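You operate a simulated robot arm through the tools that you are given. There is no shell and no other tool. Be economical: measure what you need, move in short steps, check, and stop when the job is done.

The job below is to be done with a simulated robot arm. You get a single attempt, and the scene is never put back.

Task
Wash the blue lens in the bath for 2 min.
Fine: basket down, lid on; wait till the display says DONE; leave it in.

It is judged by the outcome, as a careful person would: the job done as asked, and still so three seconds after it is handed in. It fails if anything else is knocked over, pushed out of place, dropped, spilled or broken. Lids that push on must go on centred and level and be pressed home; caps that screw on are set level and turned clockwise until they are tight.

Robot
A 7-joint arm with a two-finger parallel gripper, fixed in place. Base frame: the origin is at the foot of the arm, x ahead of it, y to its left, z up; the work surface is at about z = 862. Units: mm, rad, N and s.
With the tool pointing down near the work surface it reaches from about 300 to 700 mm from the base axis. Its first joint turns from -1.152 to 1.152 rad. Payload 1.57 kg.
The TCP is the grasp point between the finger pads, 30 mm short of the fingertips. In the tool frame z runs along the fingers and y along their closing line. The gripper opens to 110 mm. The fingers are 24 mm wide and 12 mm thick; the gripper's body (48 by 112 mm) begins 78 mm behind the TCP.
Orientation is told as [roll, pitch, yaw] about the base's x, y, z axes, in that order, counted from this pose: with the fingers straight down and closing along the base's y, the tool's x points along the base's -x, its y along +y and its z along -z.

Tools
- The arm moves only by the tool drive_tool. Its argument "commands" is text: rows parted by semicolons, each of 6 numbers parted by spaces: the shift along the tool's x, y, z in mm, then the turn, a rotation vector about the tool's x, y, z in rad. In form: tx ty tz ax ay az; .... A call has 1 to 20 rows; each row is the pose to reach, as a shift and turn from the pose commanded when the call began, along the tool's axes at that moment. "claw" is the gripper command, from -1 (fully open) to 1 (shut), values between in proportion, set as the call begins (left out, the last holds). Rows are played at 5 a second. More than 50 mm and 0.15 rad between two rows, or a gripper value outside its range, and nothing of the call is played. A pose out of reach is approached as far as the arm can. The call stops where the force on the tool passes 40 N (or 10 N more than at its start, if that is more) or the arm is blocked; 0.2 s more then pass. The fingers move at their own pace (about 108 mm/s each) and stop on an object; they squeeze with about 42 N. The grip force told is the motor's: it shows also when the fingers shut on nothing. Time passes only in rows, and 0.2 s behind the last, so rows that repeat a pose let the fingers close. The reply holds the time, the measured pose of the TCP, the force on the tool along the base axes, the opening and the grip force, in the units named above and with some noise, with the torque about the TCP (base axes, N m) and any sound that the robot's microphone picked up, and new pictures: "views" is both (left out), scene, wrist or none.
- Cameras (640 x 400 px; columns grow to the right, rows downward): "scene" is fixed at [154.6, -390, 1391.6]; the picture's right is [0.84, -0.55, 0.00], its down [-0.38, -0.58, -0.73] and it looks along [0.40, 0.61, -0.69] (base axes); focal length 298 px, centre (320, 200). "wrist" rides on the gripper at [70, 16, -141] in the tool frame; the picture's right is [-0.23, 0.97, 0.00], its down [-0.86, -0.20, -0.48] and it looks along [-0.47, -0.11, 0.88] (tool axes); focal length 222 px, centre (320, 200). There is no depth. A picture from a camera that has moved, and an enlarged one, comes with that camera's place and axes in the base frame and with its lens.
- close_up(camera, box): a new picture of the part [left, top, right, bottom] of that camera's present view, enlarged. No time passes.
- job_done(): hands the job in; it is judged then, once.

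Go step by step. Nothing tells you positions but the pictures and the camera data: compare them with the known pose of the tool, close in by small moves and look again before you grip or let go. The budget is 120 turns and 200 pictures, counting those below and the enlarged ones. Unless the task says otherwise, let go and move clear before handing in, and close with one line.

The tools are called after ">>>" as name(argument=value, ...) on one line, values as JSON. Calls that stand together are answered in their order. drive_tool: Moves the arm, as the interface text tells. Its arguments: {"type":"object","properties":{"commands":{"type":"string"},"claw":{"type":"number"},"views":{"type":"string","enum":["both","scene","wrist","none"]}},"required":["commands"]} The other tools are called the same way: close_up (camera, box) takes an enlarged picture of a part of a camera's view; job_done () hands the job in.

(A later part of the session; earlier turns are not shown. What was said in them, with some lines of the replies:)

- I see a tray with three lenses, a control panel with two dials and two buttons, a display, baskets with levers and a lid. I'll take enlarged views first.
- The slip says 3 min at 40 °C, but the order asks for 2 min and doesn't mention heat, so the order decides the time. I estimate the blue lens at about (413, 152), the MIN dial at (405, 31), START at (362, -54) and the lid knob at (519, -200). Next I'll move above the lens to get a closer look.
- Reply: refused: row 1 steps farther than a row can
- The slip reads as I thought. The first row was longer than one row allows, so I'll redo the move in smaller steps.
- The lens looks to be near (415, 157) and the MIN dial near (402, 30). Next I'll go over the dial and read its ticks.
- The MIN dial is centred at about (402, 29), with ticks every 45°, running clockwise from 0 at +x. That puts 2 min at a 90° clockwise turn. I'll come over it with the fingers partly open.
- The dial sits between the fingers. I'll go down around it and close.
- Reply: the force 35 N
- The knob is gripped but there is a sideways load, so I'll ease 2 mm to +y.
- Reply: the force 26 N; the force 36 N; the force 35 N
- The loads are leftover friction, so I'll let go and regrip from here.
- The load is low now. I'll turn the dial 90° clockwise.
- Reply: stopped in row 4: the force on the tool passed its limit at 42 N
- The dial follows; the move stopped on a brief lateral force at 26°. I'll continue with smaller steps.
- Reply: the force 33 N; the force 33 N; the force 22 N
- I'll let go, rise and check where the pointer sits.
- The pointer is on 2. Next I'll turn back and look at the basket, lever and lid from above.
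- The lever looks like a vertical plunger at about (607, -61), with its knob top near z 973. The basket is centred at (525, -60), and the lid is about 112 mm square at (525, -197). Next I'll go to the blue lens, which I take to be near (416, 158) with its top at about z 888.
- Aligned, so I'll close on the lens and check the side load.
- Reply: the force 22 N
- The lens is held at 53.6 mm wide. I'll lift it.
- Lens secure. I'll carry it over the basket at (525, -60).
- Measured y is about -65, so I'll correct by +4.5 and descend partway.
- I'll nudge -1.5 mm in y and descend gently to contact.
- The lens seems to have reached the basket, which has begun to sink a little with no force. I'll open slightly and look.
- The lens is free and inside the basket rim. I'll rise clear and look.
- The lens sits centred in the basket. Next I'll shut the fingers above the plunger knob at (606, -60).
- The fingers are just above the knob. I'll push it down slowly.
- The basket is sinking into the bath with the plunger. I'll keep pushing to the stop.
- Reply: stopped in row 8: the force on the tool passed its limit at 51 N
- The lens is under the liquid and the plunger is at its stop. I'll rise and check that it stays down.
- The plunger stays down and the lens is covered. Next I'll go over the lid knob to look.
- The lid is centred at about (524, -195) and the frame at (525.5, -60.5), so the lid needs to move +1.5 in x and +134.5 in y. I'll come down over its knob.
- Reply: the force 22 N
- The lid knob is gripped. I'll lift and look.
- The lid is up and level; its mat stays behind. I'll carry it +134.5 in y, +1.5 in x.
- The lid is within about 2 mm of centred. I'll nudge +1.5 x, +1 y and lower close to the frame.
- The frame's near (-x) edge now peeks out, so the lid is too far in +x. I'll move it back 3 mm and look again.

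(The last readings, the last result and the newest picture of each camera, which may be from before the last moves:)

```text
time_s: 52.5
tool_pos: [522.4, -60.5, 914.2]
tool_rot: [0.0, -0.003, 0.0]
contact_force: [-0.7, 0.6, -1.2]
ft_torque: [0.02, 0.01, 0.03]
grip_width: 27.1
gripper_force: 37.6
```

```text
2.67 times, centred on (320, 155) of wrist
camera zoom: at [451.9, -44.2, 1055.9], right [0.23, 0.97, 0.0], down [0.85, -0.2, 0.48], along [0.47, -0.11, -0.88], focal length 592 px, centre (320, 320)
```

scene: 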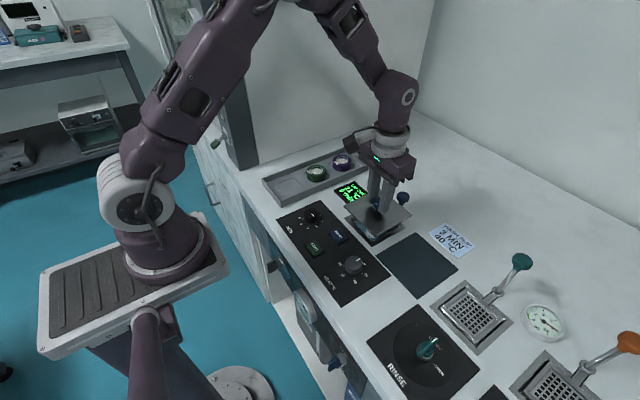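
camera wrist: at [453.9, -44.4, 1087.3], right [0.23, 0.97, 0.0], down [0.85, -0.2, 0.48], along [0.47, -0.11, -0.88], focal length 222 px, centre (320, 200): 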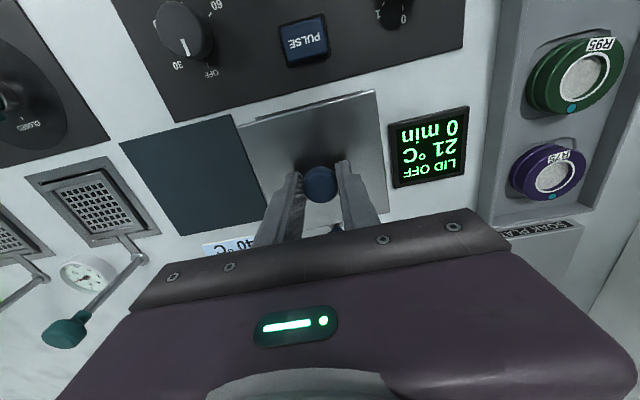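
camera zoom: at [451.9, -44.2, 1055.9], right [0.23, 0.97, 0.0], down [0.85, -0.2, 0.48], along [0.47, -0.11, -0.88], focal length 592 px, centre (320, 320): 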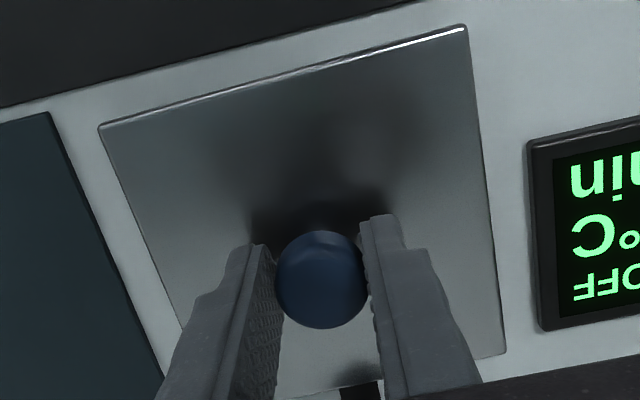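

>>> drive_tool(commands="1.5 0.5 0 0 0 0;1.5 0.5 1 0 0 0;1.5 0.5 2 0 0 0;1.5 0.5 3 0 0 0;1.5 0.5 4 0 0 0;1.5 0.5 5 0 0 0;1.5 0.5 6 0 0 0", views="none")

>>> close_up(camera="scene", box=[340, 180, 420, 250])

>>> close_up(camera="wrist", box=[200, 80, 440, 230])

```text
time_s: 54.1
tool_pos: [519.6, -60.9, 908.5]
tool_rot: [-0.002, -0.005, 0.0]
contact_force: [-6.0, 2.0, 22.2]
ft_torque: [0.09, -0.02, -0.01]
grip_width: 27.1
gripper_force: 37.2
```

```text
5.71 times, centred on (380, 215) of scene
camera zoom: at [154.0, -389.9, 1391.7], right [0.84, -0.55, 0.0], down [-0.38, -0.58, -0.73], along [0.4, 0.61, -0.69], focal length 1704 px, centre (-23, 114)
```

zoom: 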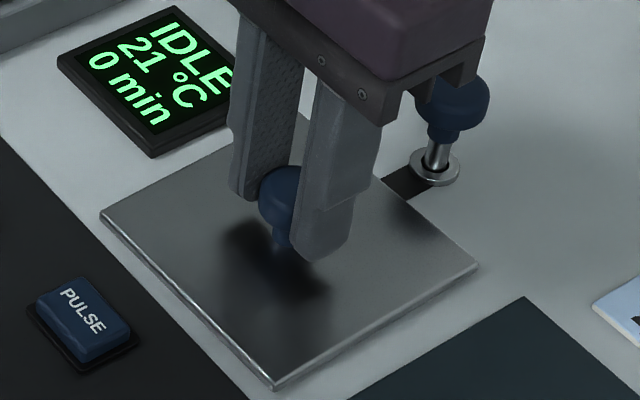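

```text
2.67 times, centred on (320, 155) of wrist
camera zoom: at [449.3, -44.3, 1051.0], right [0.23, 0.97, 0.0], down [0.85, -0.2, 0.48], along [0.47, -0.11, -0.88], focal length 592 px, centre (320, 320)
```

zoom: 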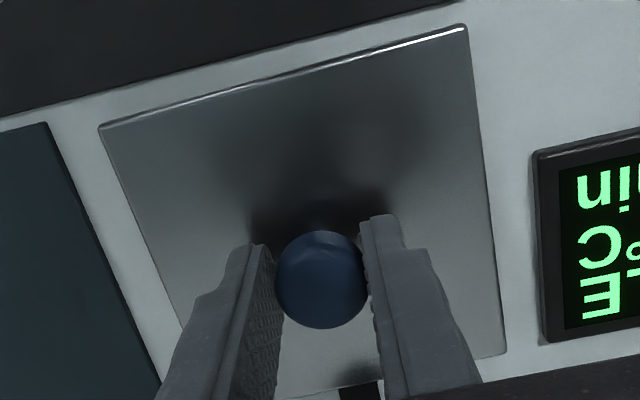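

The display now says IDLE, so the lid is recognised. It sits about 2 mm too far towards -x, so I'll lift slightly, shift +2 mm and set it down again.

>>> drive_tool(commands="0 0 -3 0 0 0;0 0 -6 0 0 0;-2 0 -6 0 0 0;-2 0 -3 0 0 0;-2 0 0 0 0 0;-2 0 1 0 0 0;-2 0 1 0 0 0", views="none")

>>> close_up(camera="scene", box=[340, 180, 420, 250])

>>> close_up(camera="wrist", box=[200, 80, 440, 230])

```text
time_s: 55.7
tool_pos: [523.3, -58.5, 908.7]
tool_rot: [-0.004, -0.008, 0.0]
contact_force: [-3.9, 0.6, 24.9]
ft_torque: [0.02, -0.02, -0.06]
grip_width: 26.9
gripper_force: 37.7
```

```text
5.71 times, centred on (380, 215) of scene
camera zoom: at [154.0, -389.9, 1391.7], right [0.84, -0.55, 0.0], down [-0.38, -0.58, -0.73], along [0.4, 0.61, -0.69], focal length 1704 px, centre (-23, 114)
```

zoom: 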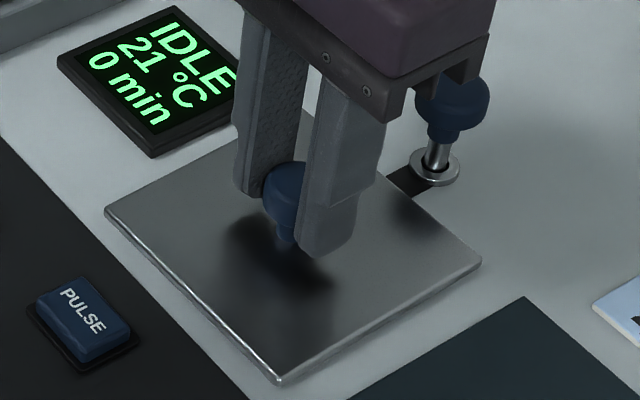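

```text
2.67 times, centred on (320, 155) of wrist
camera zoom: at [452.3, -43.4, 1050.2], right [0.23, 0.97, 0.0], down [0.85, -0.2, 0.48], along [0.47, -0.11, -0.87], focal length 592 px, centre (320, 320)
```

zoom: 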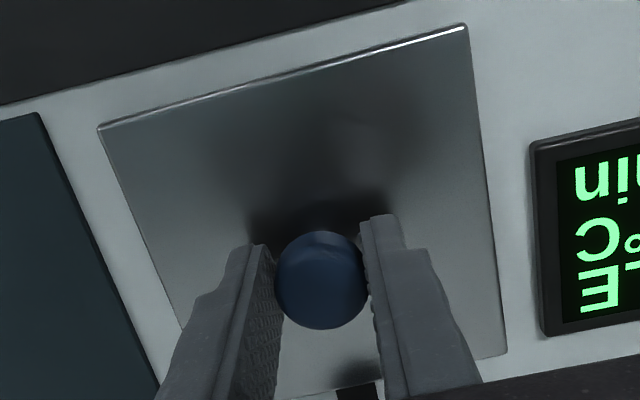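

Seated with 25 N downward and the display says IDLE. I'll release, rise and check it.

>>> drive_tool(commands="0 0 -1 0 0 0;0 0 -1 0 0 0", claw=0, views="none")

>>> drive_tool(commands="0 0 -15 0 0 0;0 0 -40 0 0 0;-15 0 -70 0 0 0;-40 0 -100 0 0 0;-40 0 -100 0 0 0", views="wrist")

>>> close_up(camera="scene", box=[336, 170, 432, 250])

>>> close_up(camera="wrist", box=[200, 50, 440, 200])

```text
time_s: 56.3
tool_pos: [522.6, -58.5, 907.7]
tool_rot: [-0.003, -0.004, 0.0]
contact_force: [0.9, -0.4, -0.4]
ft_torque: [-0.02, -0.01, 0.01]
grip_width: 55.2
gripper_force: 0.0
```

```text
time_s: 57.5
tool_pos: [563.0, -60.3, 1008.0]
tool_rot: [-0.001, -0.003, 0.0]
contact_force: [0.4, -0.1, 0.1]
ft_torque: [0.02, 0.0, -0.02]
grip_width: 55.1
gripper_force: 0.1
camera wrist: at [492.5, -43.5, 1149.7], right [0.23, 0.97, 0.0], down [0.85, -0.2, 0.48], along [0.47, -0.11, -0.88], focal length 222 px, centre (320, 200)
```

wrist: 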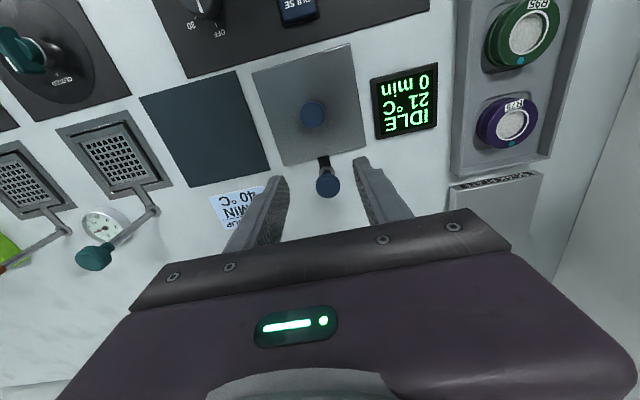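

```text
5.00 times, centred on (384, 210) of scene
camera zoom: at [154.6, -390.0, 1391.6], right [0.84, -0.55, 0.0], down [-0.38, -0.58, -0.73], along [0.4, 0.61, -0.69], focal length 1491 px, centre (0, 150)
```

zoom: 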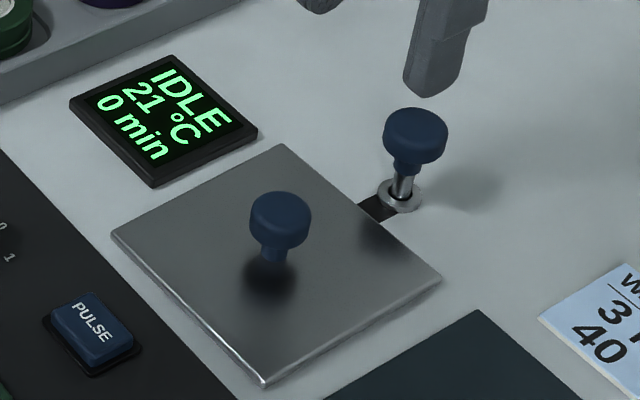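

```text
2.67 times, centred on (320, 125) of wrist
camera zoom: at [492.5, -43.5, 1149.7], right [0.23, 0.97, 0.0], down [0.85, -0.2, 0.48], along [0.47, -0.11, -0.88], focal length 592 px, centre (320, 400)
```

zoom: 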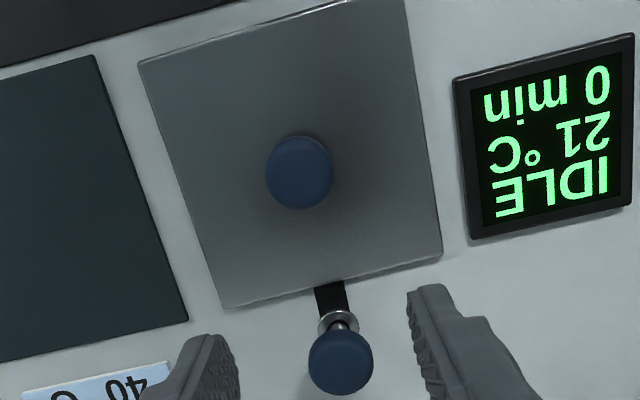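

The lid is flush and level. Now I'll close the fingers and go towards START near (362, -54).

>>> drive_tool(commands="40 2 0 0 0 0;80 4 0 0 0 0;120 5 0 0 0 0;160 6 15 0 0 0;163 6 45 0 0 0;163 6 45 0 0 0", claw=1, views="wrist")

>>> close_up(camera="wrist", box=[220, 40, 420, 165])

>>> close_up(camera="scene", box=[270, 190, 382, 270])

```text
time_s: 58.9
tool_pos: [398.5, -51.2, 963.5]
tool_rot: [-0.002, -0.003, 0.001]
contact_force: [0.2, 0.2, -0.1]
ft_torque: [0.0, -0.03, -0.02]
grip_width: 0.1
gripper_force: 21.5
camera wrist: at [328.2, -35.4, 1106.5], right [0.23, 0.97, 0.0], down [0.85, -0.2, 0.48], along [0.47, -0.11, -0.88], focal length 222 px, centre (320, 200)
```

wrist: 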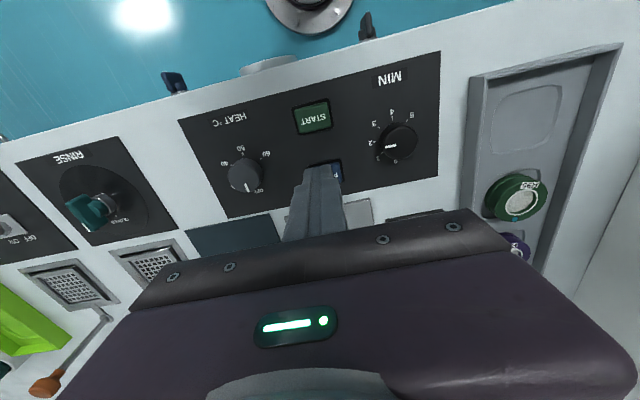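

```text
3.20 times, centred on (320, 102) of wrist
camera zoom: at [328.2, -35.4, 1106.5], right [0.23, 0.97, 0.0], down [0.85, -0.2, 0.48], along [0.47, -0.11, -0.88], focal length 711 px, centre (320, 512)
```

zoom: 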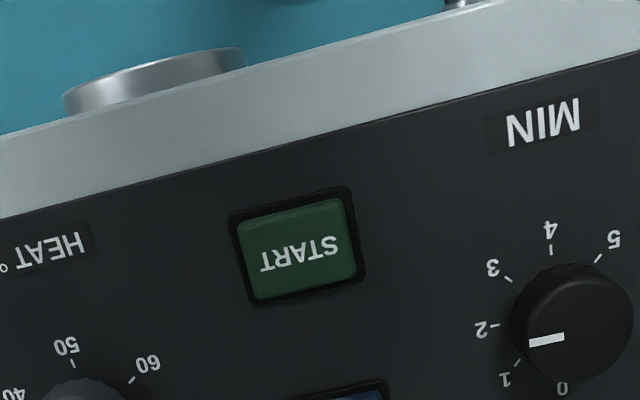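

```text
5.00 times, centred on (326, 230) of scene
camera zoom: at [154.5, -390.0, 1391.6], right [0.84, -0.55, 0.0], down [-0.38, -0.58, -0.73], along [0.4, 0.61, -0.69], focal length 1491 px, centre (290, 50)
```

zoom: 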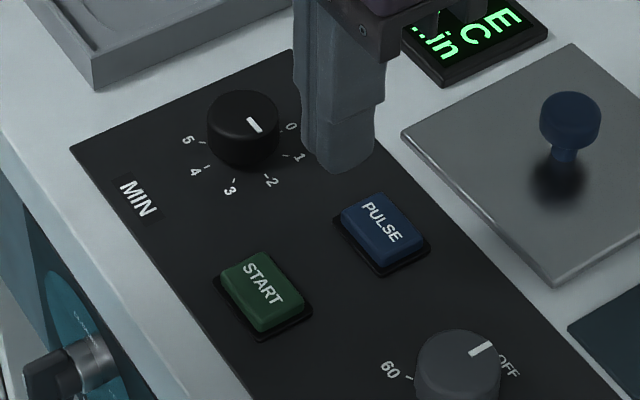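

The dial still points to 2. START is at about (361, -51.5), so I'll move over it and press gently.

>>> drive_tool(commands="18 0 10 0 0 0;37 0 20 0 0 0;37 0 35 0 0 0;37 0 47 0 0 0;37 0 47 0 0 0", views="none")

>>> close_up(camera="scene", box=[270, 190, 382, 270])

>>> close_up(camera="wrist", box=[220, 100, 420, 225])

```text
time_s: 60.1
tool_pos: [362.0, -53.6, 916.1]
tool_rot: [-0.002, -0.003, 0.0]
contact_force: [0.5, 0.1, 0.5]
ft_torque: [-0.02, 0.04, 0.03]
grip_width: 0.2
gripper_force: 21.1
```

```text
5.00 times, centred on (326, 230) of scene
camera zoom: at [154.6, -390.0, 1391.6], right [0.84, -0.55, 0.0], down [-0.38, -0.58, -0.73], along [0.4, 0.61, -0.69], focal length 1491 px, centre (290, 50)
```

zoom: 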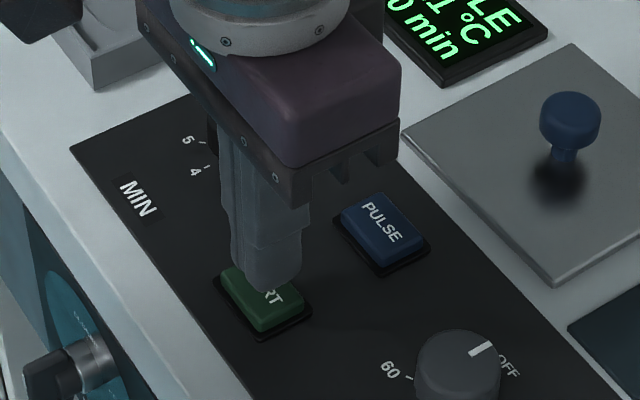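

```text
3.20 times, centred on (320, 162) of wrist
camera zoom: at [291.4, -38.3, 1057.7], right [0.23, 0.97, 0.0], down [0.85, -0.2, 0.48], along [0.47, -0.11, -0.88], focal length 711 px, centre (320, 320)
```

zoom: 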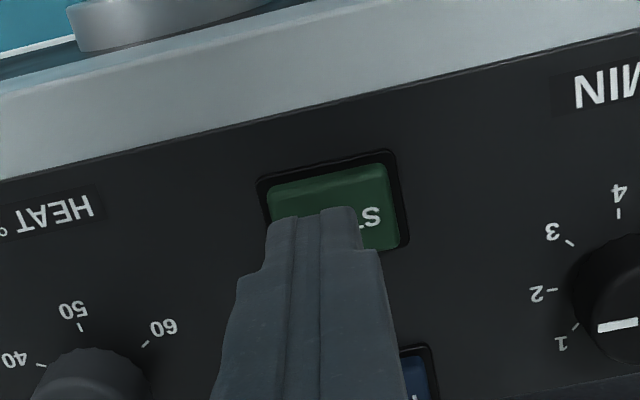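

>>> drive_tool(commands="0 2 4 0 0 0;0 2 7 0 0 0;0 2 9 0 0 0;0 2 11 0 0 0;0 2 13 0 0 0;0 2 15 0 0 0", views="none")

>>> close_up(camera="scene", box=[270, 170, 398, 270])

```text
time_s: 61.5
tool_pos: [361.1, -51.7, 899.0]
tool_rot: [-0.001, -0.007, 0.001]
contact_force: [0.5, -0.8, 1.4]
ft_torque: [-0.03, 0.0, 0.04]
grip_width: 0.0
gripper_force: 21.4
```

```text
4.00 times, centred on (334, 220) of scene
camera zoom: at [154.6, -389.9, 1391.7], right [0.84, -0.55, 0.0], down [-0.38, -0.58, -0.73], along [0.4, 0.61, -0.69], focal length 1193 px, centre (264, 120)
```

zoom: 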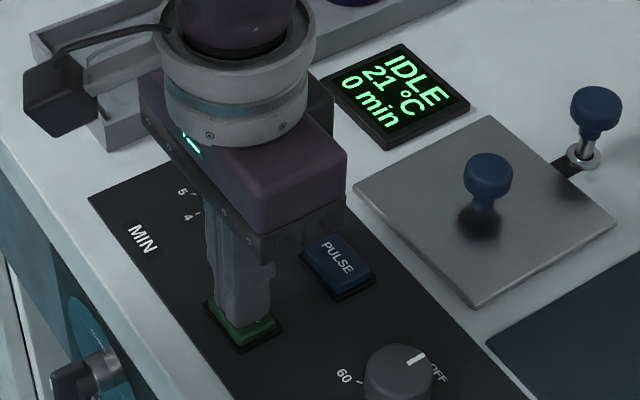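

>>> drive_tool(commands="0 0 1 0 0 0;0 0 2 0 0 0;0 0 3 0 0 0;0 0 4 0 0 0;0 0 4 0 0 0", views="none")

>>> close_up(camera="scene", box=[270, 170, 398, 270])

```text
time_s: 62.7
tool_pos: [362.6, -51.9, 896.7]
tool_rot: [-0.003, -0.004, 0.0]
contact_force: [-5.1, 3.1, 11.0]
ft_torque: [0.09, 0.11, -0.02]
grip_width: 0.3
gripper_force: 21.0
heard: click
```

```text
4.00 times, centred on (334, 220) of scene
camera zoom: at [154.3, -389.9, 1391.7], right [0.84, -0.55, 0.0], down [-0.38, -0.58, -0.73], along [0.4, 0.61, -0.69], focal length 1193 px, centre (264, 120)
```

zoom: 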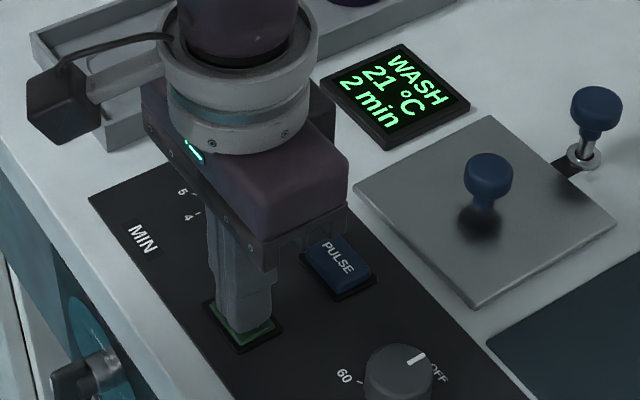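

A click was heard and the display reads WASH, 21 °C, 2 min. I'll lift off the button and wait.

>>> drive_tool(commands="0 0 -8 0 0 0;0 0 -30 0 0 0;0 0 -60 0 0 0;0 0 -90 0 0 0;0 0 -90 0 0 0;0 0 -90 0 0 0;0 0 -90 0 0 0;0 0 -90 0 0 0;0 0 -90 0 0 0;0 0 -90 0 0 0;0 0 -90 0 0 0;0 0 -90 0 0 0;0 0 -90 0 0 0;0 0 -90 0 0 0;0 0 -90 0 0 0;0 0 -90 0 0 0;0 0 -90 0 0 0;0 0 -90 0 0 0;0 0 -90 0 0 0;0 0 -90 0 0 0", views="none")

>>> close_up(camera="scene", box=[270, 150, 430, 250])

```text
time_s: 66.9
tool_pos: [363.6, -50.8, 987.2]
tool_rot: [-0.002, -0.005, 0.0]
contact_force: [0.1, -0.3, 0.4]
ft_torque: [-0.02, 0.01, 0.02]
grip_width: 0.0
gripper_force: 21.6
```

```text
4.00 times, centred on (350, 200) of scene
camera zoom: at [154.6, -390.0, 1391.6], right [0.84, -0.55, 0.0], down [-0.38, -0.58, -0.73], along [0.4, 0.61, -0.69], focal length 1193 px, centre (200, 200)
```

zoom: 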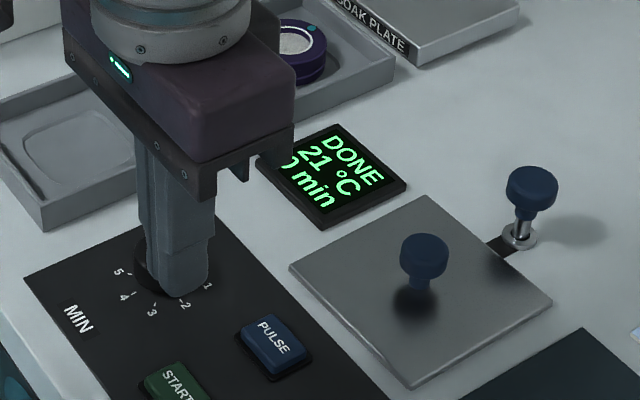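

The display says DONE, the plunger is down and the lid is on level. The arm is clear, so I'm handing in.

>>> job_done()

```text
The job is handed in.
```

The blue lens was washed for 2 min with the basket down and the lid on, the display reads DONE, and I left the lens in the bath. I left the heat off (21 °C) because you didn't ask for it, although the slip by the bath says 3 min at 40 °C.
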